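You operate a simulated robot arm through the tools that you are given. There is no shell and no other tool.

You are at the controls of a simulated robot arm. One attempt, no reset.

Task
Tap the big block's three dowels flush, then lay the grey slat on them.
Fine: use the rubber mallet and put it back; the slat lies flat along the block's top; leave the other straight slat. Set down upright: rubber mallet.
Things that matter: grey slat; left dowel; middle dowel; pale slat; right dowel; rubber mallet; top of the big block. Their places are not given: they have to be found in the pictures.

Only the result counts: the job must be done as asked and must still hold three seconds after the hand-in. Knocking over, shifting, dropping, spilling or breaking anything else fails it.

Robot
A 6-joint arm with a two-finger parallel gripper, fixed in place. Base frame: the origin is at the foot of the arm, x ahead of it, y to its left, z up; the work surface is at about z = 0.88. Readings come in m, rad, newtons and seconds.
With the tool pointing down near the work surface it reaches from about 0.24 to 0.64 m from the base axis. Its first joint turns from -1.152 to 1.152 rad. Payload 2.7 kg.
The TCP is the grasp point between the finger pads, 0.023 m short of the fingertips. In the tool frame z runs along the fingers and y along their closing line. Largest opening 0.094 m; finger width 0.038, thickness 0.01; the body of the gripper, 0.054 by 0.096 m, starts 0.039 m behind the TCP.
Orientation is that of the tool frame in the base frame, as a unit quaternion [x, y, z, w]. With the fingers straight down and closing along the base's y, the tool's x points along the base's -x, its y along +y and its z along -z.

Tools
- The arm moves only by the tool jog_arm. Its argument "rows" is a list of rows, each a list of 7 numbers: the finger opening in m, from 0 to 0.094, then the shift along the base's x, y, z in m, then the turn, a rotation vector about the base's x, y, z in rad. In form: [[gripper, dx, dy, dz, wx, wy, wz], ...]. A call has 1 to 20 rows; each row is the pose to reach, as a shift and turn from the pose commanded when the call began. Each row takes 0.2 s and may step no farther than 0.05 m and 0.15 rad from the row before; otherwise, or with a gripper value out of range, the whole call is refused. Where a pose cannot be reached the arm comes as near as it can. A force on the tool above 40 N (or 10 N above the force at the start of the call, whichever is more), or a blocked arm, ends the call early, and 0.2 s more pass. The fingers move at their own pace (about 0.045 m/s each) and stop on an object; they squeeze with about 28 N. The grip force told is the motor's: it shows also when the fingers shut on nothing. Time passes only in rows, and 0.2 s behind the last, so rows that repeat a pose let the fingers close. The reply holds the time, the measured pose of the TCP, the force on the tool along the base axes, the opening and the grip force, in the units named above and with some noise, with the torque about the TCP (base axes, N m) and any sound that the robot's microphone picked up.
- Cameras (640 x 400 px; columns grow to the right, rows downward): "scene" is fixed at [0.0627, -0.4151, 1.4222]; the picture's right is [0.87, -0.49, 0.00], its down [-0.21, -0.38, -0.90] and it looks along [0.44, 0.79, -0.44] (base axes); focal length 340 px, centre (320, 200). "wrist" rides on the gripper at [0.086, 0.016, -0.074] in the tool frame; the picture's right is [-0.18, 0.98, 0.00], its down [-0.58, -0.11, -0.81] and it looks along [-0.79, -0.15, 0.59] (tool axes); focal length 243 px, centre (320, 200).
- get_image(camera): a new picture of that camera. It takes no simulated time.
- measure_at(camera, pixels): for up to 12 pixels [column, row] of the newest picture of that camera ("zoom" is the newest enlarged one), the place [x, y, z] in the base frame of the surface seen there, good to about 0.003 m, but the place of the scene camera against the robot may be out by one fixed shift of up to 0.012 m in any direction. It takes no simulated time.
- inspect(camera, box): a new picture of the part [left, top, right, bottom] of that camera's present view, enlarged. It takes no simulated time.
- hand_in(): hands the job in; it is judged then, once.

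Leave the gripper open and the arm clear of the work at the hand-in unless told otherwise.

The tools are called after "Request:" by a JSON object that holds its "api" and its "payload". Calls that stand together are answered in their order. jog_arm: Moves the arm, as the interface text tells. Its arguments: {"type":"object","properties":{"rows":{"type":"array","items":{"type":"array","items":{"type":"number"}}}},"required":["rows"]} The other tools are called the same way: get_image (camera) takes a picture; measure_at (camera, pixels) gives the place of the surface under pixels of a picture; inspect (camera, box) takes an enlarged picture of a part of a camera's view; hand_in () hands the job in.

At the start:

```text
t: 0.0
position: [0.3556, -0.0074, 1.2699]
tcp_rot: [-0.001, 1.0, 0.001, 0.001]
contact_force: [0.0, 0.1, -1.0]
ft_torque: [-0.01, 0.02, 0.0]
gripper_width: 0.0938
grip_force: 0.1
```

scene: 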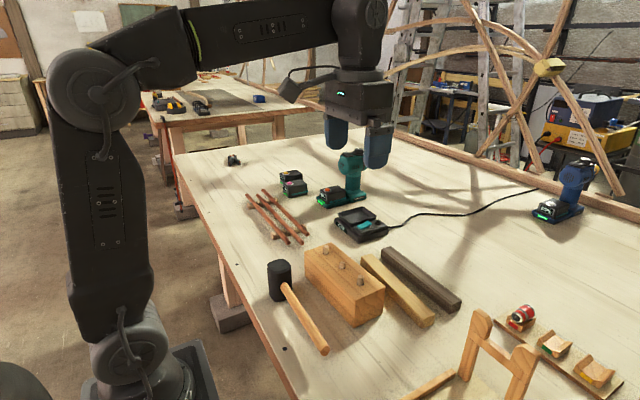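
wrist: 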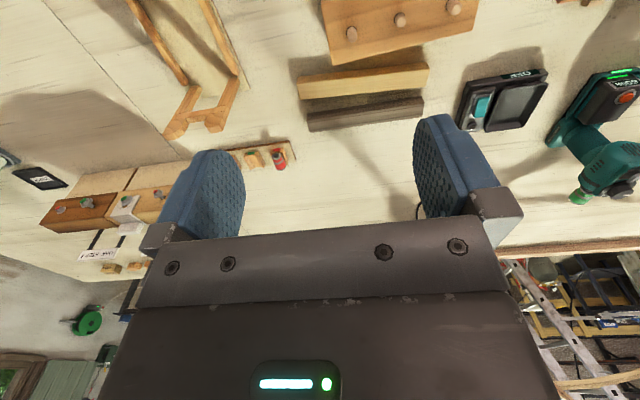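

I see the block with three dowels near (345,280), the mallet at (285,290), the pale slat at (398,290) and the grey slat at (420,278). I'll enlarge this area first.

Request:
{"api": "inspect", "payload": {"camera": "scene", "box": [240, 220, 480, 370]}}

Request:
{"api": "get_image", "payload": {"camera": "wrist"}}

```text
2.67 times, centred on (360, 295) of scene
```

zoom: 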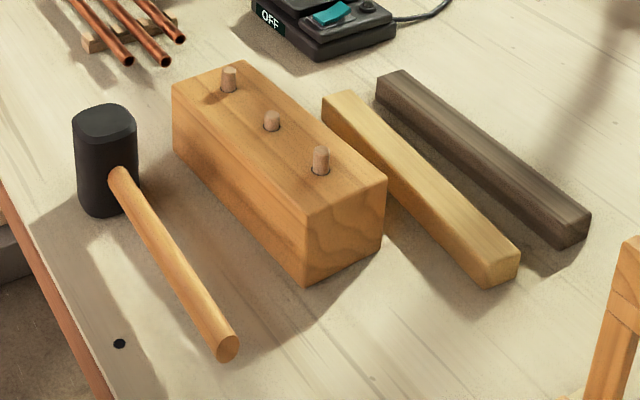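

```text
taken
```

wrist: 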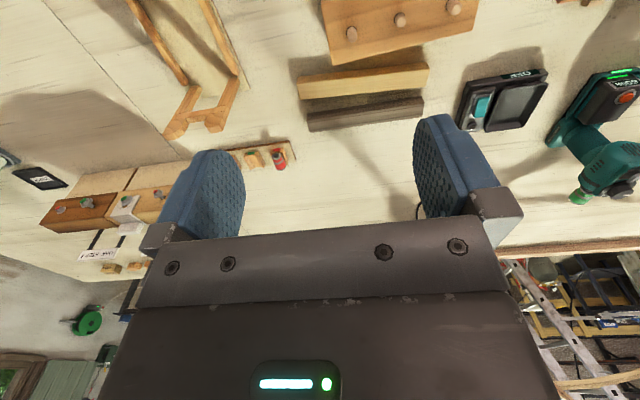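

Now I measure points in the zoom: mallet head top, handle start and end, block corners, dowel tops, and slats.

Request:
{"api": "measure_at", "payload": {"camera": "zoom", "pixels": [[104, 118], [84, 112], [128, 112], [104, 135], [104, 205], [122, 180], [170, 262], [226, 338], [229, 350], [150, 230], [200, 300], [120, 343]]}}

Request:
{"api": "measure_at", "payload": {"camera": "zoom", "pixels": [[176, 84], [242, 64], [384, 178], [306, 214], [229, 70], [272, 114], [320, 151], [230, 100], [285, 125], [340, 180], [306, 280], [250, 170]]}}

Request:
{"api": "measure_at", "payload": {"camera": "zoom", "pixels": [[326, 98], [350, 93], [515, 252], [488, 262], [420, 175], [382, 77], [402, 73], [586, 212], [560, 222], [480, 145], [490, 285], [560, 245]]}}

```text
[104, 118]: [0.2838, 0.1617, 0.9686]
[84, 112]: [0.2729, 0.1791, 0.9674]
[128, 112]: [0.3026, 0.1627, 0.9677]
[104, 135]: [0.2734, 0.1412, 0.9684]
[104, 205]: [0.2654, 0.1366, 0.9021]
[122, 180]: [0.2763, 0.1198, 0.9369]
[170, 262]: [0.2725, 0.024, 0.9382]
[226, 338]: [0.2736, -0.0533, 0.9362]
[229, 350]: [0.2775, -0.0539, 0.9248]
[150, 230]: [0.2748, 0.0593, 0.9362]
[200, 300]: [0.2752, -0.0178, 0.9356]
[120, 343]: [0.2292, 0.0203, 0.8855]
```

```text
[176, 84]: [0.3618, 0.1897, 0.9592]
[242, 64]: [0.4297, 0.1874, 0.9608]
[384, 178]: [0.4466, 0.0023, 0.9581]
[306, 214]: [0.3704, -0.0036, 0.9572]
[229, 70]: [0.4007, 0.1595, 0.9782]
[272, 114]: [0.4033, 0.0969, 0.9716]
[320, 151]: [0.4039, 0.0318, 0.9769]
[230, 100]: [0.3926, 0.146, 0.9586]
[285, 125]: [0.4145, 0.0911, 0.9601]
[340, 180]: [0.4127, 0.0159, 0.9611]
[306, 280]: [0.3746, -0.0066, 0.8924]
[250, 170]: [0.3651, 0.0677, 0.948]
```

```text
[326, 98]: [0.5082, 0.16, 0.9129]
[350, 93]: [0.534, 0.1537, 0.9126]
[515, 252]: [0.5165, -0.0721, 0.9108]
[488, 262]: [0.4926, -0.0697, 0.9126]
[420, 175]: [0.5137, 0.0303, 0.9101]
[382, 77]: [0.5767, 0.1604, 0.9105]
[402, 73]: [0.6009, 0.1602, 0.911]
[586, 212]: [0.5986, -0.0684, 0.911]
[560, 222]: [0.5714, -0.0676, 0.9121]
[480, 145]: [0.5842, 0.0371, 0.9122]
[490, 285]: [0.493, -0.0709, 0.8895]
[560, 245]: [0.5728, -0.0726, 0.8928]
```

The scene camera may be out by a shift, so I measure the same things through the wrist picture: dowels near (352,33), (400,20), (455,6), block edges, and slats at (360,82) and (365,113).

Request:
{"api": "measure_at", "payload": {"camera": "wrist", "pixels": [[352, 32], [400, 18], [455, 6], [345, 10], [332, 60], [466, 30], [304, 80], [424, 68], [312, 118], [420, 100], [365, 112], [360, 150]]}}

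Request:
{"api": "inspect", "payload": {"camera": "wrist", "box": [280, 0, 520, 150]}}

```text
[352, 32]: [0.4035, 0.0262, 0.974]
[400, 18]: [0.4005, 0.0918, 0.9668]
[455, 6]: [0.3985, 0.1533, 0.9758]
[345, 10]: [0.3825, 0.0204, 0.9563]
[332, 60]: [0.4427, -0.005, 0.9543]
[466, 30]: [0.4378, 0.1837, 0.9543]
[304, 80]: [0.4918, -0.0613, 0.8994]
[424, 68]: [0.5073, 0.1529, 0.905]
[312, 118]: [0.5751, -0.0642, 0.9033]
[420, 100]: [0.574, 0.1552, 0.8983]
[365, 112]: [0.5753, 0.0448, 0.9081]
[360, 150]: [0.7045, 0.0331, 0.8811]
```

```text
2.67 times, centred on (400, 75) of wrist
```

zoom: 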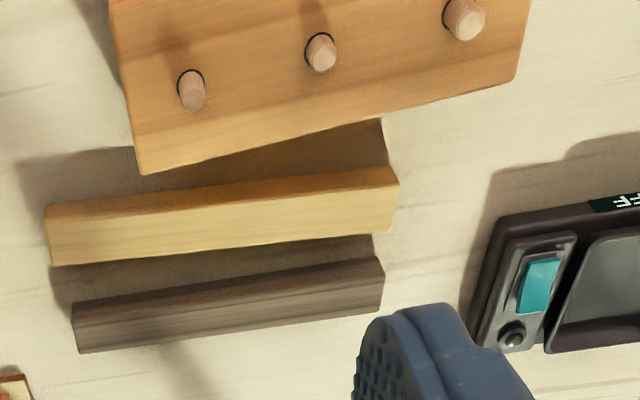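

Wrist readings differ from scene by about (+0.003, +0.006, +0.004), so the table is at 0.881 and the dowels stand at x≈0.402, y≈0.026/0.092/0.154. The mallet stands on its head with the handle along y at x≈0.275. Next I turn the tool 90° about z so the fingers close along x, and move above the handle.

Request:
{"api": "jog_arm", "payload": {"rows": [[0.094, -0.008, 0.0, -0.01, 0, 0, 0.1428], [0.094, -0.016, 0.0, -0.02, 0, 0, 0.2856], [0.094, -0.024, 0.0, -0.03, 0, 0, 0.4284], [0.094, -0.032, 0.0, -0.04, 0, 0, 0.5712], [0.094, -0.04, 0.0, -0.05, 0, 0, 0.714], [0.094, -0.048, 0.0, -0.06, 0, 0, 0.8568], [0.094, -0.056, 0.0, -0.07, 0, 0, 0.9996], [0.094, -0.064, 0.0, -0.08, 0, 0, 1.1424], [0.094, -0.072, 0.0, -0.09, 0, 0, 1.2852], [0.094, -0.078, 0.0, -0.1, 0, 0, 1.428], [0.094, -0.078, 0.0, -0.11, 0, 0, 1.5708], [0.094, -0.078, 0.0, -0.11, 0, 0, 1.5708]]}}

Request:
{"api": "get_image", "payload": {"camera": "wrist"}}

Request:
{"api": "get_image", "payload": {"camera": "scene"}}

```text
t: 2.6
position: [0.2774, -0.0058, 1.16]
tcp_rot: [0.707, -0.707, 0.0, 0.001]
contact_force: [-0.1, -1.0, 0.6]
ft_torque: [0.0, 0.0, 0.02]
gripper_width: 0.0941
grip_force: 0.0
```

```text
taken
```

wrist: 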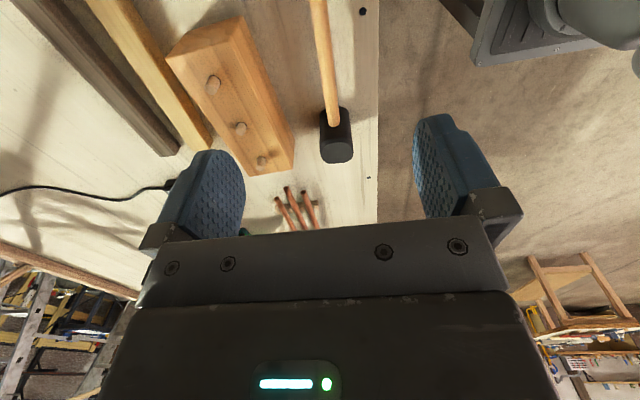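

```text
taken
```

scene: 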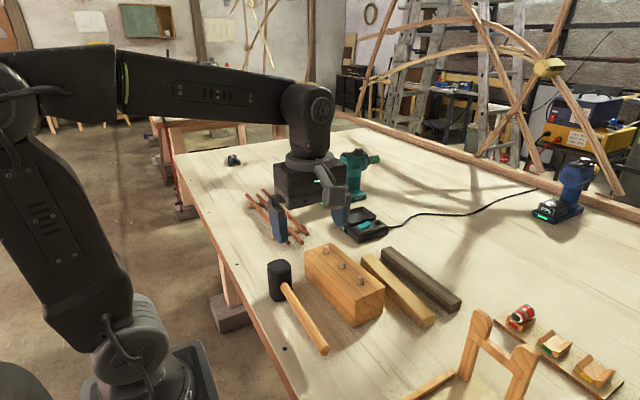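

The wrist camera now sees the mallet: handle from (322,0) to (333,115), head around (336,140). I enlarge and measure this.

Request:
{"api": "inspect", "payload": {"camera": "wrist", "box": [160, 0, 400, 180]}}

Request:
{"api": "measure_at", "payload": {"camera": "wrist", "pixels": [[319, 10], [324, 40], [327, 60], [330, 90], [333, 115], [336, 150], [325, 117], [348, 115], [322, 155], [352, 155], [318, 60], [335, 60]]}}

Request:
{"api": "measure_at", "payload": {"camera": "wrist", "pixels": [[213, 84], [241, 128], [263, 160], [206, 80], [220, 90], [169, 55], [243, 20], [247, 172], [292, 162], [355, 130], [318, 140], [350, 200]]}}

```text
2.22 times, centred on (280, 90) of wrist
```

zoom: 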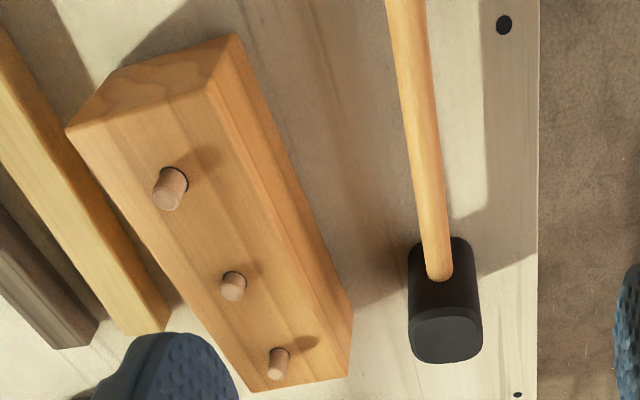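

```text
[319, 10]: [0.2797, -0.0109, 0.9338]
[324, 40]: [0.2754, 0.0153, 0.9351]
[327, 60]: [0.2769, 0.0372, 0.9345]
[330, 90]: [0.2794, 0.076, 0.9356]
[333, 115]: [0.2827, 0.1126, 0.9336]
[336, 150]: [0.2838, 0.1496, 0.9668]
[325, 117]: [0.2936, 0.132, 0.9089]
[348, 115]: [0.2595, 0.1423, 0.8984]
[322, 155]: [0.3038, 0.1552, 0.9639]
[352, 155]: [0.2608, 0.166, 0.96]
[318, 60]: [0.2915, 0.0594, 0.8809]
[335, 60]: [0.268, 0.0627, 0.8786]
```

```text
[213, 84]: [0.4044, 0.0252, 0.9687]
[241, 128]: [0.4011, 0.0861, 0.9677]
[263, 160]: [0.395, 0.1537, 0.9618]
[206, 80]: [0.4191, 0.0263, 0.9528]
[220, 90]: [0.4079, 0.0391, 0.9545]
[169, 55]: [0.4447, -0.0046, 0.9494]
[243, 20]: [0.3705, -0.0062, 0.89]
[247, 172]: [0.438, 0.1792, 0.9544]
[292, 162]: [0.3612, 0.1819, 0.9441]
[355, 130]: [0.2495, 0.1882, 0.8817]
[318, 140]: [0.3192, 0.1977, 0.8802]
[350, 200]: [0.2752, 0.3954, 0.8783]
```

The handle appears slightly skewed (x from ~0.275 at y=0 to ~0.283 at the head). I move down 0.10 m for a closer look before gripping.

Request:
{"api": "jog_arm", "payload": {"rows": [[0.094, 0, 0, -0.03, 0, 0, 0], [0.094, 0, 0, -0.06, 0, 0, 0], [0.094, 0, 0, -0.09, 0, 0, 0], [0.094, 0, 0, -0.1, 0, 0, 0], [0.094, 0, 0, -0.1, 0, 0, 0]]}}

Request:
{"api": "inspect", "payload": {"camera": "wrist", "box": [160, 0, 480, 200]}}

```text
t: 3.8
position: [0.2783, -0.0064, 1.0599]
tcp_rot: [0.708, -0.706, 0.0, 0.0]
contact_force: [0.1, -0.3, 0.3]
ft_torque: [0.02, -0.02, 0.0]
gripper_width: 0.094
grip_force: 0.0
```

```text
2.00 times, centred on (320, 100) of wrist
```

zoom: 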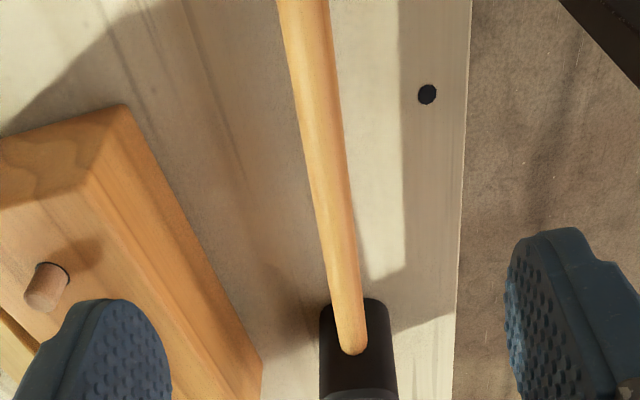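

I measure the handle's two edges and centre at several rows.

Request:
{"api": "measure_at", "payload": {"camera": "zoom", "pixels": [[289, 50], [309, 50], [330, 50], [307, 150], [324, 150], [342, 150], [325, 250], [340, 250], [354, 250], [338, 320], [349, 320], [361, 320]]}}

Request:
{"api": "measure_at", "payload": {"camera": "zoom", "pixels": [[355, 358], [330, 310], [385, 310], [325, 370], [392, 370], [330, 396], [358, 396], [388, 396], [322, 360], [376, 302], [46, 285], [50, 270]]}}

```text
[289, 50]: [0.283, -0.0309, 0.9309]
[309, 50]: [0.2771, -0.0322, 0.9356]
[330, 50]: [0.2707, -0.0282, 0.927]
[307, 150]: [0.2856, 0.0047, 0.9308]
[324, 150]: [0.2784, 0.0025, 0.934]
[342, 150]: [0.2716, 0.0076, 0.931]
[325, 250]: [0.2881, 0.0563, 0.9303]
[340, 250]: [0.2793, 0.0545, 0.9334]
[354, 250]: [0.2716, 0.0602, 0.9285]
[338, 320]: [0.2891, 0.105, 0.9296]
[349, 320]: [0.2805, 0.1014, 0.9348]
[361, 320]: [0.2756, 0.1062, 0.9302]
```

```text
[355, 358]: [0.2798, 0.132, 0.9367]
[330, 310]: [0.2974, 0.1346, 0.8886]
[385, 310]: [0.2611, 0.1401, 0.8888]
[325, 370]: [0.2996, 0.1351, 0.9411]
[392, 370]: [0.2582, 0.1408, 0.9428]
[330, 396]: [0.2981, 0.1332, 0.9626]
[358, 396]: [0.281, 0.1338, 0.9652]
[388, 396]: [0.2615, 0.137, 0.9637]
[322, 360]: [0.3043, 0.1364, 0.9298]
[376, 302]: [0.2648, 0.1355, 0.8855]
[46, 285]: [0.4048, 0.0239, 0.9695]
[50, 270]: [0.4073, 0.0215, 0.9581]
```

The handle axis runs through about (0.2823, 0.105) with a −0.04 rad skew, its centre at z≈0.9235; the near face of the head is at y≈0.133. I move to (0.2815, 0.096, 0.9235), with the fingers at 0.07, in two stages: across, then down.

Request:
{"api": "jog_arm", "payload": {"rows": [[0.07, 0.001, 0.035, 0, 0, 0, -0.02], [0.07, 0.002, 0.07, 0, 0, 0, -0.04], [0.07, 0.0035, 0.1025, 0, 0, 0, -0.04], [0.07, 0.0035, 0.1025, -0.04, 0, 0, -0.04], [0.07, 0.0035, 0.1025, -0.08, 0, 0, -0.04], [0.07, 0.0035, 0.1025, -0.11, 0, 0, -0.04], [0.07, 0.0035, 0.1025, -0.13, 0, 0, -0.04], [0.07, 0.0035, 0.1025, -0.1365, 0, 0, -0.04], [0.07, 0.0035, 0.1025, -0.1365, 0, 0, -0.04]]}}

Request:
{"api": "get_image", "payload": {"camera": "wrist"}}

Request:
{"api": "inspect", "payload": {"camera": "scene", "box": [220, 200, 460, 350]}}

```text
t: 5.8
position: [0.2807, 0.0967, 0.9229]
tcp_rot: [-0.693, 0.721, 0.0, -0.001]
contact_force: [-0.6, 1.0, 0.5]
ft_torque: [0.0, -0.01, 0.0]
gripper_width: 0.0698
grip_force: 0.0
```

```text
taken
```

wrist: 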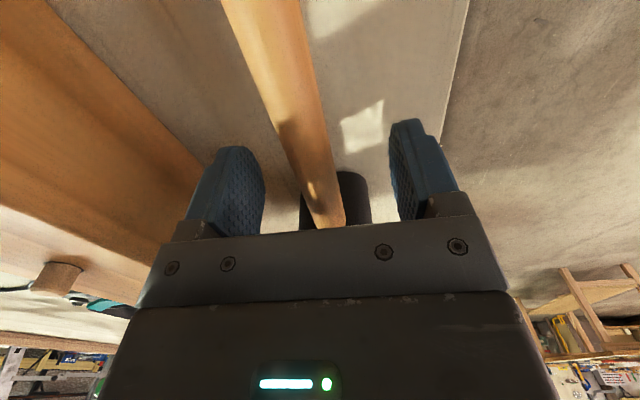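

```text
2.67 times, centred on (340, 275) of scene
```

zoom: 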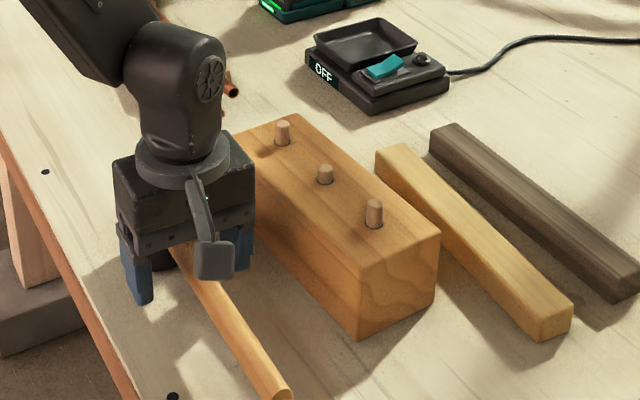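

The fingers straddle the handle and nothing touches. Now I close.

Request:
{"api": "jog_arm", "payload": {"rows": [[0.04, 0, 0, 0, 0, 0, 0], [0.02, 0, 0, 0, 0, 0, 0], [0.0, 0, 0, 0, 0, 0, 0], [0.0, 0, 0, 0, 0, 0, 0], [0.0, 0, 0, 0, 0, 0, 0], [0.0, 0, 0, 0, 0, 0, 0]]}}

Request:
{"api": "get_image", "payload": {"camera": "wrist"}}

```text
t: 7.2
position: [0.2817, 0.095, 0.9236]
tcp_rot: [-0.693, 0.721, 0.0, 0.0]
contact_force: [0.5, -0.8, 0.7]
ft_torque: [0.0, -0.01, 0.03]
gripper_width: 0.0177
grip_force: 27.9
```

```text
taken
```

wrist: 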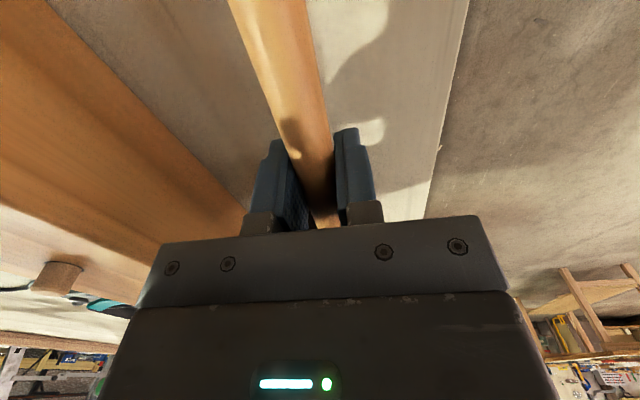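

Gripped with 27.9 N at 0.0177 m. I lift slowly by 0.03 to see whether the head stays level.

Request:
{"api": "jog_arm", "payload": {"rows": [[0.0, 0, 0, 0.005, 0, 0, 0], [0.0, 0, 0, 0.01, 0, 0, 0], [0.0, 0, 0, 0.02, 0, 0, 0], [0.0, 0, 0, 0.03, 0, 0, 0], [0.0, 0, 0, 0.03, 0, 0, 0], [0.0, 0, 0, 0.03, 0, 0, 0]]}}

Request:
{"api": "inspect", "payload": {"camera": "scene", "box": [220, 200, 460, 350]}}

Request:
{"api": "get_image", "payload": {"camera": "wrist"}}

```text
t: 8.6
position: [0.2809, 0.0949, 0.953]
tcp_rot: [-0.693, 0.721, 0.0, 0.0]
contact_force: [-0.3, -1.2, -2.9]
ft_torque: [-0.14, -0.01, -0.03]
gripper_width: 0.0178
grip_force: 28.5
```

```text
2.67 times, centred on (340, 275) of scene
```

zoom: 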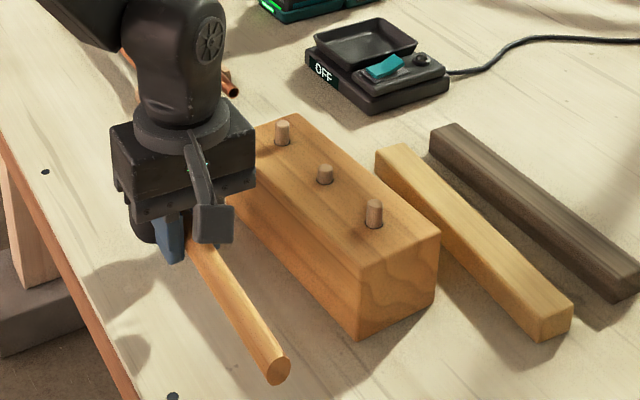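

```text
taken
```

wrist: 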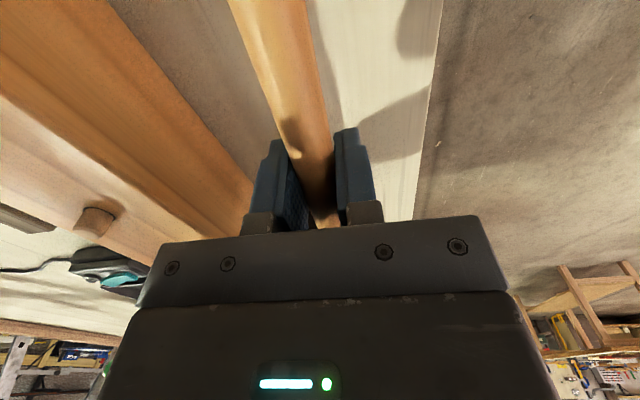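

The mallet is held level (weight about 3.5 N, handle unmoved in the picture). Before swinging it over the right dowel, I check where the frame near (490,345) stands, since the handle end will go to about (0.39, −0.19).

Request:
{"api": "get_image", "payload": {"camera": "scene"}}

Request:
{"api": "measure_at", "payload": {"camera": "scene", "pixels": [[480, 318], [465, 370], [430, 385], [525, 352], [505, 345], [410, 398], [515, 390], [380, 350]]}}

```text
taken
```

scene: 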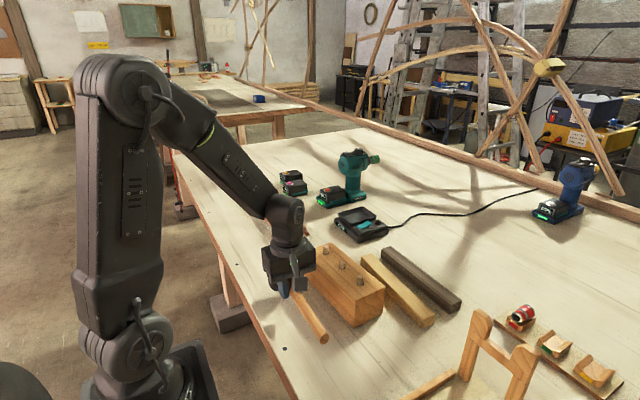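

```text
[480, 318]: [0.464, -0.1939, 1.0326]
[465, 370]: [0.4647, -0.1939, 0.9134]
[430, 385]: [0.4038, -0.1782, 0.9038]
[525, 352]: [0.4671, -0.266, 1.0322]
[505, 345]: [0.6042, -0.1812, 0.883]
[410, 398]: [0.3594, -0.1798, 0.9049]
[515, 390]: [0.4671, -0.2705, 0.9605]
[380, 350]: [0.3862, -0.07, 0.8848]
```

The frame's nearest post is at about (0.46, −0.19) and the spot (0.39, −0.19, 1.0) would project to pixel (438,350), which shows only bare table, so it's clear. I raise to z≈1.06, then move x, then y, so the head goes over the right dowel at (0.4025, 0.026).

Request:
{"api": "jog_arm", "payload": {"rows": [[0.0, 0, 0, 0.035, 0, 0, 0], [0.0, 0, 0, 0.07, 0, 0, 0], [0.0, 0, 0, 0.107, 0, 0, 0], [0.0, 0.03, 0, 0.107, 0, 0, 0], [0.0, 0.06, 0, 0.107, 0, 0, 0], [0.0, 0.09, -0.02, 0.107, 0, 0, 0], [0.0, 0.119, -0.05, 0.107, 0, 0, 0], [0.0, 0.119, -0.08, 0.107, 0, 0, 0], [0.0, 0.119, -0.11, 0.107, 0, 0, 0], [0.0, 0.119, -0.1305, 0.107, 0, 0, 0], [0.0, 0.119, -0.1305, 0.107, 0, 0, 0]]}}

Request:
{"api": "get_image", "payload": {"camera": "scene"}}

Request:
{"api": "inspect", "payload": {"camera": "scene", "box": [270, 190, 470, 350]}}

Request:
{"api": "get_image", "payload": {"camera": "wrist"}}

```text
t: 11.0
position: [0.4013, -0.0355, 1.0599]
tcp_rot: [-0.693, 0.721, 0.001, 0.001]
contact_force: [-0.5, -0.5, -2.5]
ft_torque: [-0.17, 0.0, 0.01]
gripper_width: 0.0178
grip_force: 27.8
```

```text
taken
```

scene: 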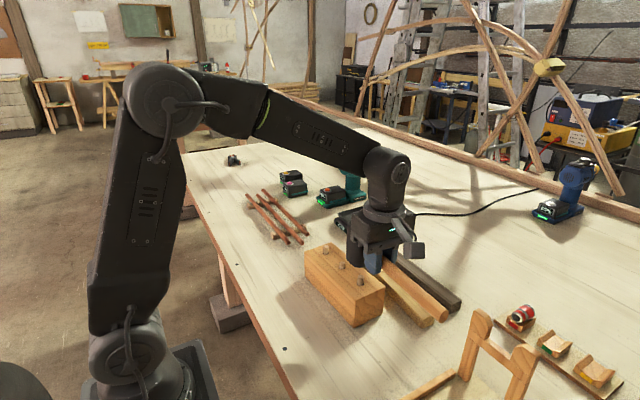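

```text
2.50 times, centred on (370, 270) of scene
```

zoom: 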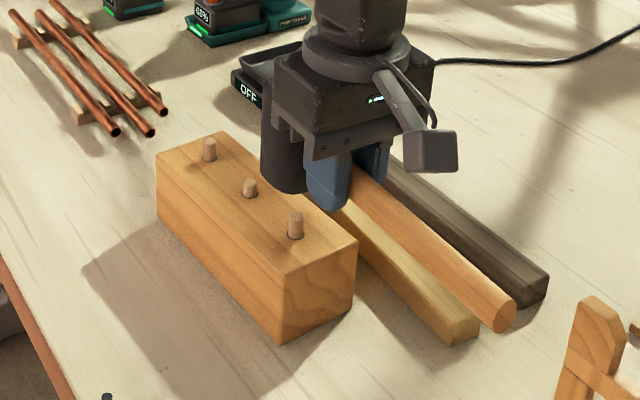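

```text
taken
```

wrist: 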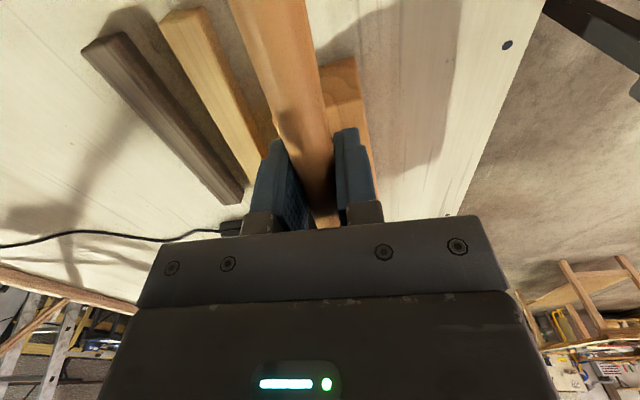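

The head hangs above and right of the right dowel in the picture, as expected from its height. I measure the head's visible surface and the handle end to confirm its place and levelness.

Request:
{"api": "measure_at", "payload": {"camera": "zoom", "pixels": [[265, 130], [280, 130], [298, 180], [282, 188], [268, 180], [268, 110], [375, 190], [430, 245], [490, 300], [505, 315], [295, 216], [250, 182]]}}

```text
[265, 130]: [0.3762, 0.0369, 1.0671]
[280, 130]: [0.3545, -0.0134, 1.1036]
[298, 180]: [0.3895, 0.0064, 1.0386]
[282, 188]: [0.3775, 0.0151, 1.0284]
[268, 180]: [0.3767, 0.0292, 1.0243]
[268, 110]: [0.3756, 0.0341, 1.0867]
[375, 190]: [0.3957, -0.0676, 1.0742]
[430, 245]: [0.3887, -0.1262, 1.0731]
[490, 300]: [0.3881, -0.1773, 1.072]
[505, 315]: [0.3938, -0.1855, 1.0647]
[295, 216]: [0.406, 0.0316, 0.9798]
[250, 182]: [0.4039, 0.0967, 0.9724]
```

The handle is level and the head, about 0.053 m wide, is centred near (0.4005, 0.030), over the right dowel. Head bottom is about 1.0175 and the dowel top about 0.975. I make a first gentle tap: down 0.05 (about 8 mm into the dowel), then back up.

Request:
{"api": "jog_arm", "payload": {"rows": [[0.0, 0, 0, -0.02, 0, 0, 0], [0.0, 0, 0, -0.034, 0, 0, 0], [0.0, 0, 0, -0.05, 0, 0, 0], [0.0, 0, 0, -0.02, 0, 0, 0], [0.0, 0, 0, -0.02, 0, 0, 0]]}}

Request:
{"api": "inspect", "payload": {"camera": "scene", "box": [270, 190, 470, 350]}}

Request:
{"api": "get_image", "payload": {"camera": "wrist"}}

```text
t: 12.2
position: [0.4006, -0.0341, 1.0395]
tcp_rot: [-0.693, 0.721, 0.0, 0.0]
contact_force: [0.0, 0.0, -3.3]
ft_torque: [-0.13, 0.03, -0.01]
gripper_width: 0.0179
grip_force: 27.7
```

```text
2.50 times, centred on (370, 270) of scene
```

zoom: 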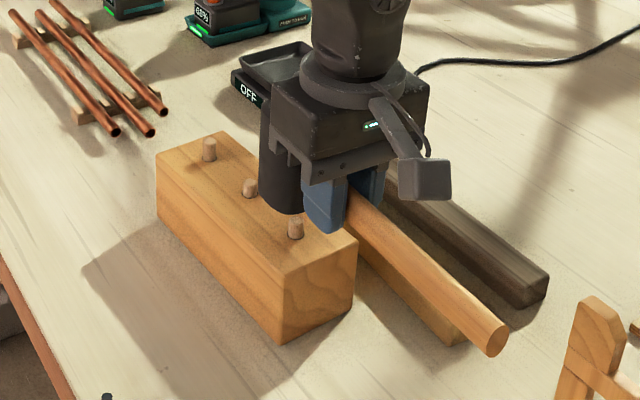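

```text
taken
```

wrist: 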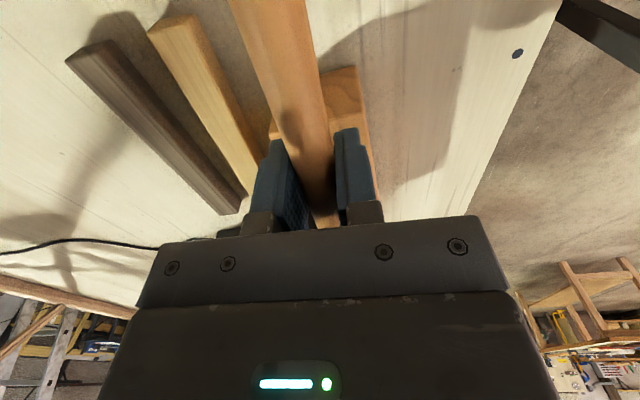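

The dowel looks shorter (top at row ~219 instead of ~213) and the mallet has not slipped. I'll tap deeper, to TCP ≈1.001, then rise back and look.

Request:
{"api": "jog_arm", "payload": {"rows": [[0.0, 0, 0, -0.015, 0, 0, 0], [0.0, 0, 0, -0.039, 0, 0, 0], [0.0, 0, 0, 0.0, 0, 0, 0], [0.0, 0, 0, 0.0, 0, 0, 0]]}}

Request:
{"api": "inspect", "payload": {"camera": "scene", "box": [310, 220, 430, 310]}}

Request:
{"api": "measure_at", "payload": {"camera": "zoom", "pixels": [[420, 275], [410, 270], [430, 295], [400, 310]]}}

```text
t: 13.2
position: [0.4018, -0.0353, 1.0407]
tcp_rot: [-0.693, 0.721, 0.0, 0.0]
contact_force: [0.0, -0.5, -3.2]
ft_torque: [-0.14, 0.01, 0.02]
gripper_width: 0.0178
grip_force: 28.1
```

```text
4.44 times, centred on (370, 265) of scene
```

zoom: 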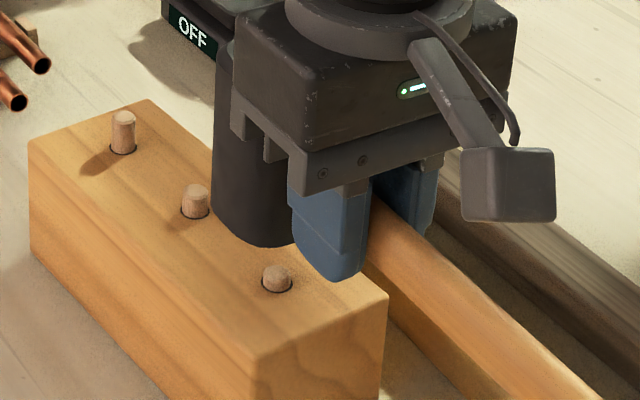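

```text
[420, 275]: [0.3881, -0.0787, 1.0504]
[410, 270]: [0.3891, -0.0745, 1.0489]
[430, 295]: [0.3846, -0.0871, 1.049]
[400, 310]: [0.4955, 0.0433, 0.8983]
```

Good: the right dowel now stands only ~5 mm proud at zoom (277,278). I go down again to about TCP 0.998 with a slower end, then retreat.

Request:
{"api": "jog_arm", "payload": {"rows": [[0.0, 0, 0, -0.015, 0, 0, 0], [0.0, 0, 0, -0.034, 0, 0, 0], [0.0, 0, 0, -0.042, 0, 0, 0], [0.0, 0, 0, 0.0, 0, 0, 0], [0.0, 0, 0, 0.0, 0, 0, 0]]}}

Request:
{"api": "inspect", "payload": {"camera": "scene", "box": [310, 220, 430, 310]}}

Request:
{"api": "measure_at", "payload": {"camera": "zoom", "pixels": [[277, 275], [270, 305], [310, 290], [195, 193], [123, 118]]}}

```text
t: 14.4
position: [0.4009, -0.0348, 1.0412]
tcp_rot: [-0.693, 0.721, 0.001, 0.0]
contact_force: [-0.3, -0.5, -3.0]
ft_torque: [-0.12, -0.01, 0.03]
gripper_width: 0.0179
grip_force: 28.4
```

```text
4.44 times, centred on (370, 265) of scene
```

zoom: 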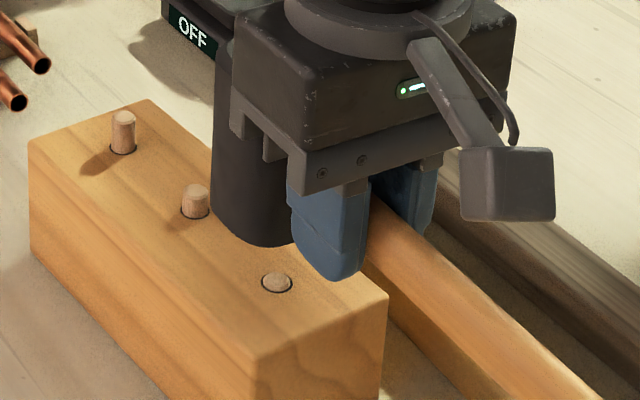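

```text
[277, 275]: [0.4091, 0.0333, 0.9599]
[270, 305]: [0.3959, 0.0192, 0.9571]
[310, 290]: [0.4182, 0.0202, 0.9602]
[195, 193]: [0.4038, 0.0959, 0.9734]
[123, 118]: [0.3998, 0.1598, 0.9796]
```

It's about 2 mm proud now. I press once more, slowly, until the head rests on the block (force will stop it).

Request:
{"api": "jog_arm", "payload": {"rows": [[0.0, 0, 0, -0.02, 0, 0, 0], [0.0, 0, 0, -0.038, 0, 0, 0], [0.0, 0, 0, -0.042, 0, 0, 0], [0.0, 0, 0, -0.0445, 0, 0, 0]]}}

```text
t: 15.4
position: [0.4, -0.0364, 0.9984]
tcp_rot: [-0.692, 0.721, -0.001, 0.001]
contact_force: [-8.4, -4.0, 25.3]
ft_torque: [0.86, 0.37, 0.32]
gripper_width: 0.018
grip_force: 27.8
```

There's 25 N of contact at TCP z 0.998, so the head is at or very near the block. I retreat and look.

Request:
{"api": "jog_arm", "payload": {"rows": [[0.0, 0, 0, 0.02, 0, 0, 0], [0.0, 0, 0, 0.0445, 0, 0, 0], [0.0, 0, 0, 0.0445, 0, 0, 0]]}}

Request:
{"api": "inspect", "payload": {"camera": "scene", "box": [340, 250, 400, 295]}}

Request:
{"api": "get_image", "payload": {"camera": "wrist"}}

```text
t: 16.2
position: [0.3998, -0.035, 1.0402]
tcp_rot: [-0.693, 0.721, -0.001, 0.0]
contact_force: [0.2, 0.3, -2.5]
ft_torque: [-0.14, -0.02, 0.01]
gripper_width: 0.0178
grip_force: 27.6
```

```text
8.89 times, centred on (370, 272) of scene
```

zoom: 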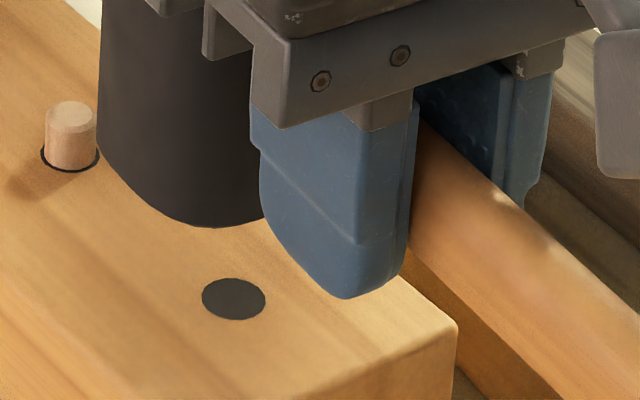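

```text
taken
```

wrist: 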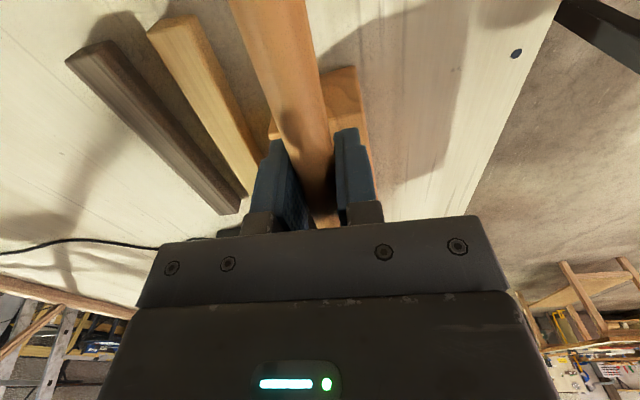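

The dowel's pink top is now level with the dark hole ring, so the right dowel is flush. The mallet still sits the same in the grip. I move +0.0645 in y, −0.002 in x, over the middle dowel.

Request:
{"api": "jog_arm", "payload": {"rows": [[0.0, -0.001, 0.03, 0.005, 0, 0, 0], [0.0, -0.002, 0.0645, 0.005, 0, 0, 0], [0.0, -0.002, 0.0645, 0.0, 0, 0, 0], [0.0, -0.002, 0.0645, 0.0, 0, 0, 0]]}}

Request:
{"api": "inspect", "payload": {"camera": "scene", "box": [310, 200, 430, 290]}}

Request:
{"api": "get_image", "payload": {"camera": "wrist"}}

```text
t: 17.2
position: [0.3979, 0.0296, 1.0407]
tcp_rot: [-0.692, 0.722, 0.0, 0.0]
contact_force: [0.8, 0.4, -3.2]
ft_torque: [-0.16, 0.02, -0.02]
gripper_width: 0.0179
grip_force: 28.3
```

```text
4.44 times, centred on (370, 245) of scene
```

zoom: 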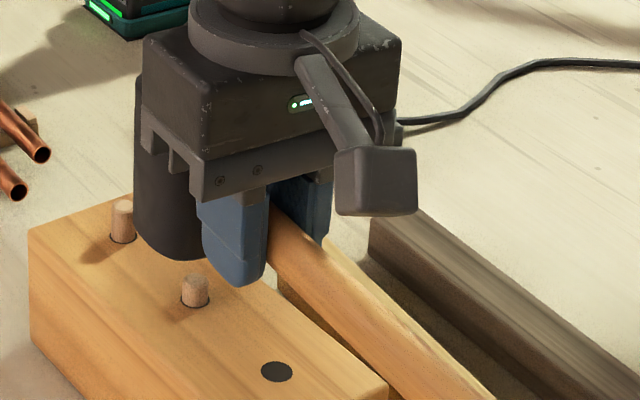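

```text
taken
```

wrist: 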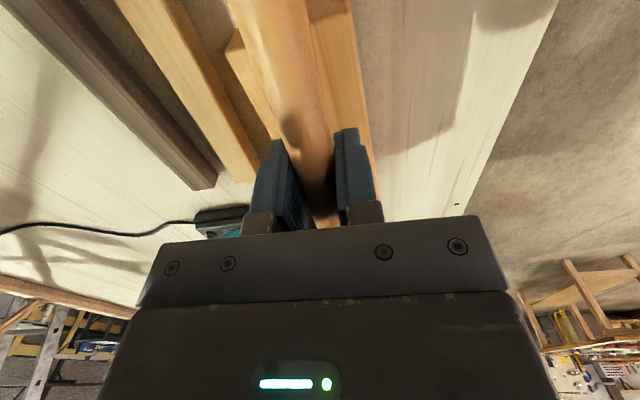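

The head sits over the middle dowel in the same relation as before. I give three taps: to TCP ≈1.003, ≈0.999, then a slow press to 0.996, rising between.

Request:
{"api": "jog_arm", "payload": {"rows": [[0.0, 0, 0, -0.02, 0, 0, 0], [0.0, 0, 0, -0.037, 0, 0, 0], [0.0, 0, 0, -0.015, 0, 0, 0], [0.0, 0, 0, -0.033, 0, 0, 0], [0.0, 0, 0, -0.041, 0, 0, 0], [0.0, 0, 0, -0.02, 0, 0, 0], [0.0, 0, 0, -0.038, 0, 0, 0], [0.0, 0, 0, -0.042, 0, 0, 0], [0.0, 0, 0, -0.0445, 0, 0, 0]]}}

```text
t: 19.2
position: [0.3988, 0.0293, 0.9983]
tcp_rot: [-0.693, 0.721, -0.001, 0.003]
contact_force: [-7.3, 0.2, 24.0]
ft_torque: [0.92, 0.37, 0.27]
gripper_width: 0.0176
grip_force: 27.6
```

Similar contact (24 N at z 0.998). I retreat and look.

Request:
{"api": "jog_arm", "payload": {"rows": [[0.0, 0, 0, 0.02, 0, 0, 0], [0.0, 0, 0, 0.0445, 0, 0, 0], [0.0, 0, 0, 0.0445, 0, 0, 0]]}}

Request:
{"api": "inspect", "payload": {"camera": "scene", "box": [310, 220, 400, 290]}}

Request:
{"api": "get_image", "payload": {"camera": "wrist"}}

```text
t: 20.0
position: [0.3986, 0.0284, 1.0408]
tcp_rot: [-0.692, 0.722, -0.001, 0.0]
contact_force: [0.2, 0.3, -2.8]
ft_torque: [-0.12, -0.01, -0.02]
gripper_width: 0.0178
grip_force: 28.0
```

```text
5.71 times, centred on (355, 255) of scene
```

zoom: 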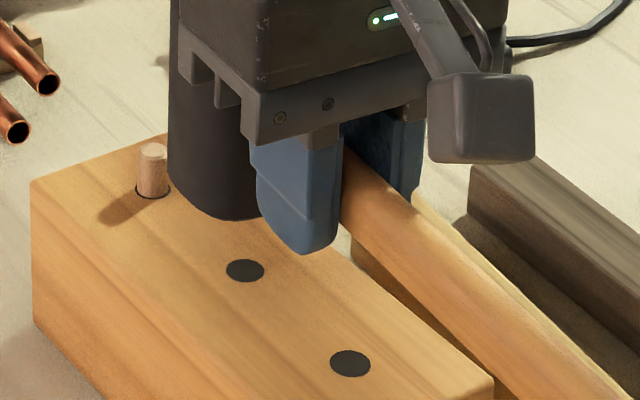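

```text
taken
```

wrist: 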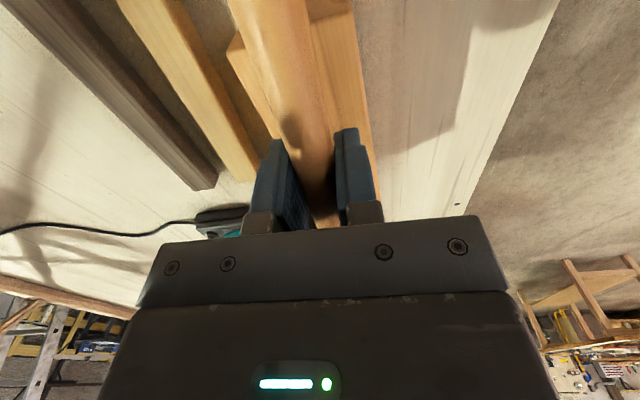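

The middle dowel is flush too. Now over to the left dowel: +0.0625 in y, −0.002 in x.

Request:
{"api": "jog_arm", "payload": {"rows": [[0.0, -0.001, 0.03, 0.005, 0, 0, 0], [0.0, -0.002, 0.0625, 0.005, 0, 0, 0], [0.0, -0.002, 0.0625, 0.0, 0, 0, 0], [0.0, -0.002, 0.0625, 0.0, 0, 0, 0]]}}

Request:
{"api": "inspect", "payload": {"camera": "scene", "box": [290, 190, 410, 280]}}

Request:
{"api": "measure_at", "payload": {"camera": "zoom", "pixels": [[175, 250], [160, 230], [155, 245], [190, 262]]}}

```text
t: 21.0
position: [0.3964, 0.0909, 1.0398]
tcp_rot: [-0.693, 0.721, 0.0, 0.0]
contact_force: [-0.3, 0.3, -3.4]
ft_torque: [-0.13, 0.0, -0.01]
gripper_width: 0.0175
grip_force: 27.8
```

```text
4.44 times, centred on (350, 235) of scene
```

zoom: 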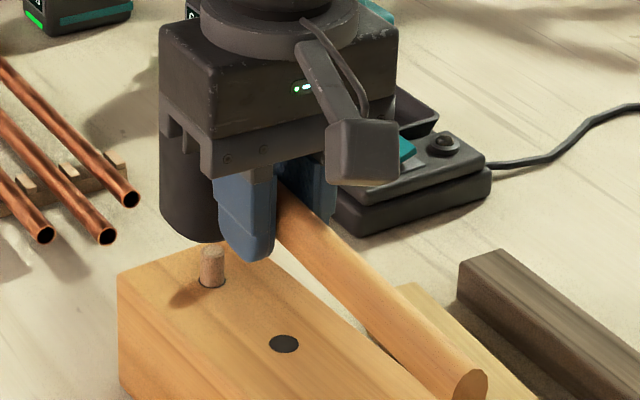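

```text
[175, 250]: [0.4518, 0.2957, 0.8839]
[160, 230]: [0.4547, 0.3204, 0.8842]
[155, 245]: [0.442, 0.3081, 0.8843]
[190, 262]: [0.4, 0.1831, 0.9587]
```

Same relation over the left dowel. I repeat the tap sequence, with one more tap since this dowel is taller.

Request:
{"api": "jog_arm", "payload": {"rows": [[0.0, 0, 0, -0.012, 0, 0, 0], [0.0, 0, 0, -0.029, 0, 0, 0], [0.0, 0, 0, -0.01, 0, 0, 0], [0.0, 0, 0, -0.02, 0, 0, 0], [0.0, 0, 0, -0.037, 0, 0, 0], [0.0, 0, 0, -0.015, 0, 0, 0], [0.0, 0, 0, -0.033, 0, 0, 0], [0.0, 0, 0, -0.041, 0, 0, 0], [0.0, 0, 0, -0.02, 0, 0, 0], [0.0, 0, 0, -0.038, 0, 0, 0], [0.0, 0, 0, -0.042, 0, 0, 0], [0.0, 0, 0, -0.0445, 0, 0, 0]]}}

```text
t: 23.6
position: [0.3966, 0.0915, 0.9983]
tcp_rot: [-0.693, 0.721, -0.001, 0.002]
contact_force: [-8.5, -3.9, 24.4]
ft_torque: [0.79, 0.52, 0.29]
gripper_width: 0.0176
grip_force: 28.4
```

Same contact reading. I retreat higher (+0.0645) and check.

Request:
{"api": "jog_arm", "payload": {"rows": [[0.0, 0, 0, 0.02, 0, 0, 0], [0.0, 0, 0, 0.0445, 0, 0, 0], [0.0, 0, 0, 0.0645, 0, 0, 0], [0.0, 0, 0, 0.0645, 0, 0, 0]]}}

Request:
{"api": "inspect", "payload": {"camera": "scene", "box": [290, 200, 410, 290]}}

Request:
{"api": "get_image", "payload": {"camera": "wrist"}}

```text
t: 24.6
position: [0.3959, 0.0911, 1.0608]
tcp_rot: [-0.693, 0.721, 0.001, 0.0]
contact_force: [-0.1, -0.7, -4.1]
ft_torque: [-0.11, 0.05, 0.01]
gripper_width: 0.0175
grip_force: 28.3
```

```text
4.44 times, centred on (350, 245) of scene
```

zoom: 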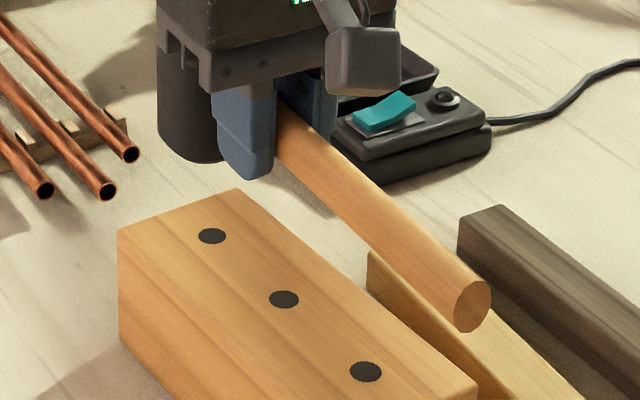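

```text
taken
```

wrist: 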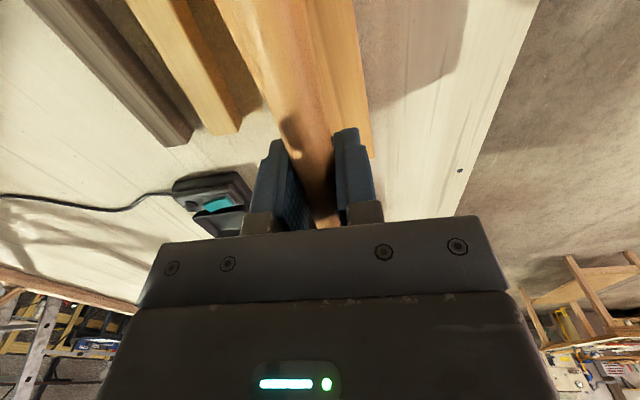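

All three dowels are flush. The handle looks slightly shifted at the top edge of the wrist picture, so I measure its slope in both cameras.

Request:
{"api": "measure_at", "payload": {"camera": "zoom", "pixels": [[300, 130], [340, 170], [390, 215], [430, 250], [460, 275], [473, 305], [190, 120], [165, 140], [205, 162]]}}

Request:
{"api": "measure_at", "payload": {"camera": "wrist", "pixels": [[222, 5], [258, 5], [294, 5], [250, 50], [275, 50], [305, 50], [272, 90], [293, 90], [315, 90]]}}

```text
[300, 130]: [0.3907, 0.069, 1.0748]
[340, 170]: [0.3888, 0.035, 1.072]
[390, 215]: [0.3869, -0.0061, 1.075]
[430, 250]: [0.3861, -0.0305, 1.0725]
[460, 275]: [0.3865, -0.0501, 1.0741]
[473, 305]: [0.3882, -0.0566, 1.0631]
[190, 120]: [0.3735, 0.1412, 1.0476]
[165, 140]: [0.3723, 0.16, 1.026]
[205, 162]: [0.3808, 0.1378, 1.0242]
```

```text
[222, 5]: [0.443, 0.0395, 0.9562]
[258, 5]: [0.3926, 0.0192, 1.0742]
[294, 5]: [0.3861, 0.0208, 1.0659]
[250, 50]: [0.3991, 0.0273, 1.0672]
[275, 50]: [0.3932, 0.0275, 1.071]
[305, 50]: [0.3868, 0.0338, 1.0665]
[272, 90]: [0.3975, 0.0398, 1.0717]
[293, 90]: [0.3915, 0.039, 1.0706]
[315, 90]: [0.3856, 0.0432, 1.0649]
```

The apparent shift was the block's edge behind the handle; the mallet is level. I take it back the way it came: −0.115 in x, +0.0035 in y, then down 0.137 slowly to its first place.

Request:
{"api": "jog_arm", "payload": {"rows": [[0.0, -0.04, 0.001, 0, 0, 0, 0], [0.0, -0.08, 0.002, 0, 0, 0, 0], [0.0, -0.115, 0.0035, 0, 0, 0, 0], [0.0, -0.115, 0.0035, -0.04, 0, 0, 0], [0.0, -0.115, 0.0035, -0.08, 0, 0, 0], [0.0, -0.115, 0.0035, -0.11, 0, 0, 0], [0.0, -0.115, 0.0035, -0.125, 0, 0, 0], [0.0, -0.115, 0.0035, -0.131, 0, 0, 0], [0.0, -0.115, 0.0035, -0.134, 0, 0, 0], [0.0, -0.115, 0.0035, -0.136, 0, 0, 0], [0.0, -0.115, 0.0035, -0.136, 0, 0, 0]]}}

Request:
{"api": "inspect", "payload": {"camera": "scene", "box": [220, 200, 460, 350]}}

```text
t: 27.0
position: [0.2821, 0.0958, 0.9244]
tcp_rot: [-0.692, 0.721, 0.0, 0.0]
contact_force: [-0.1, -0.3, -4.5]
ft_torque: [-0.15, 0.01, 0.0]
gripper_width: 0.0179
grip_force: 28.0
```

```text
2.67 times, centred on (340, 275) of scene
```

zoom: 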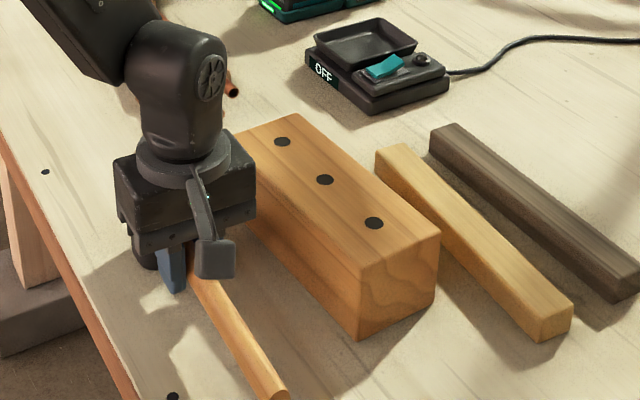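

Still about 1 mm above the table (weight still on the tool). I lower in 0.5–1 mm steps until it takes the load.

Request:
{"api": "jog_arm", "payload": {"rows": [[0.0, 0, 0, -0.0005, 0, 0, 0], [0.0, 0, 0, -0.001, 0, 0, 0], [0.0, 0, 0, -0.001, 0, 0, 0]]}}

```text
t: 27.8
position: [0.282, 0.0952, 0.9228]
tcp_rot: [-0.693, 0.721, -0.001, 0.0]
contact_force: [-0.4, -0.6, -3.2]
ft_torque: [-0.12, 0.02, -0.01]
gripper_width: 0.018
grip_force: 27.1
```

Request:
{"api": "jog_arm", "payload": {"rows": [[0.0, 0, 0, -0.0005, 0, 0, 0], [0.0, 0, 0, -0.001, 0, 0, 0], [0.0, 0, 0, -0.001, 0, 0, 0]]}}

```text
t: 28.6
position: [0.282, 0.0947, 0.9239]
tcp_rot: [-0.693, 0.721, 0.0, 0.002]
contact_force: [-2.5, -3.3, 15.2]
ft_torque: [0.48, 0.3, 0.09]
gripper_width: 0.0178
grip_force: 28.3
```

The head now stands on the table (15 N). I ease up 0.7 mm and open the fingers to 0.06, then rise.

Request:
{"api": "jog_arm", "payload": {"rows": [[0.0, 0, 0, 0.0006, 0, 0, 0], [0.0, 0, 0, 0.0006, 0, 0, 0], [0.025, 0, 0, 0.0006, 0, 0, 0], [0.04, 0, 0, 0.0006, 0, 0, 0], [0.06, 0, 0, 0.0006, 0, 0, 0], [0.06, 0, 0, 0.0006, 0, 0, 0], [0.06, 0, 0, 0.0006, 0, 0, 0]]}}

Request:
{"api": "get_image", "payload": {"camera": "wrist"}}

```text
t: 30.2
position: [0.2816, 0.0949, 0.9236]
tcp_rot: [-0.693, 0.721, 0.0, 0.0]
contact_force: [-0.7, 0.3, 0.2]
ft_torque: [-0.01, 0.0, 0.03]
gripper_width: 0.0598
grip_force: 0.1
```

```text
taken
```

wrist: 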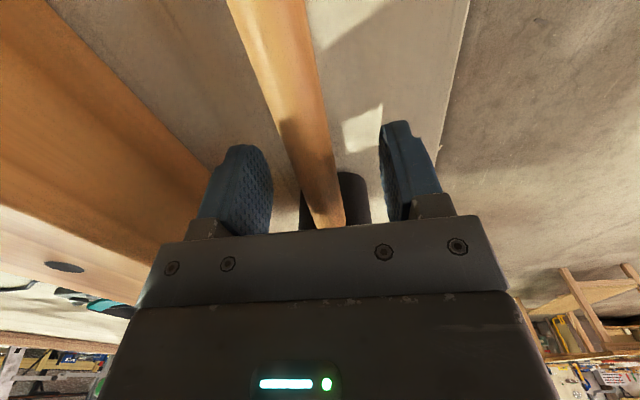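

The mallet stands free at its old place. I rise 0.19 straight up, then travel toward the slats for a closer look.

Request:
{"api": "jog_arm", "payload": {"rows": [[0.06, 0, 0, 0.03, 0, 0, 0], [0.06, 0, 0, 0.07, 0, 0, 0], [0.06, 0, 0, 0.11, 0, 0, 0], [0.06, 0, 0, 0.15, 0, 0, 0], [0.06, 0, 0, 0.18, 0, 0, 0], [0.06, 0.045, -0.016, 0.18, 0, 0, 0.01], [0.06, 0.09, -0.032, 0.18, 0, 0, 0.02], [0.06, 0.135, -0.048, 0.18, 0, 0, 0.03], [0.06, 0.18, -0.064, 0.18, 0, 0, 0.03], [0.06, 0.225, -0.08, 0.18, 0, 0, 0.03], [0.06, 0.265, -0.095, 0.18, 0, 0, 0.03], [0.06, 0.298, -0.11, 0.18, 0, 0, 0.03], [0.06, 0.298, -0.11, 0.18, 0, 0, 0.03]]}}

Request:
{"api": "get_image", "payload": {"camera": "wrist"}}

Request:
{"api": "get_image", "payload": {"camera": "scene"}}

```text
t: 33.0
position: [0.5797, -0.014, 1.103]
tcp_rot: [-0.704, 0.71, 0.001, -0.001]
contact_force: [-0.7, -0.8, 0.8]
ft_torque: [0.0, -0.01, 0.02]
gripper_width: 0.0602
grip_force: 0.1
```

```text
taken
```

wrist: 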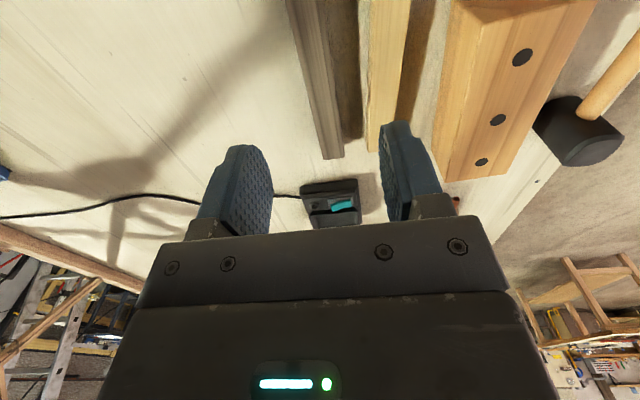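

```text
taken
```

scene: 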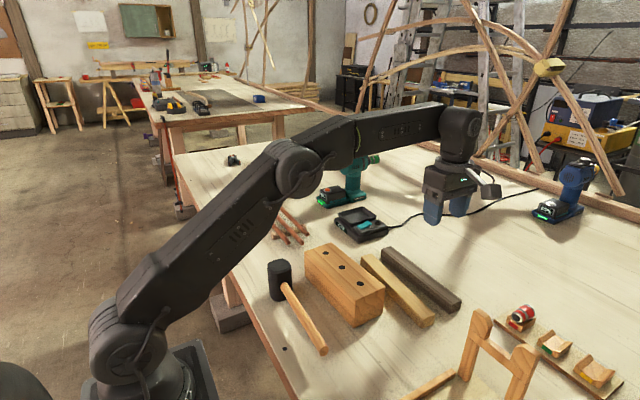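

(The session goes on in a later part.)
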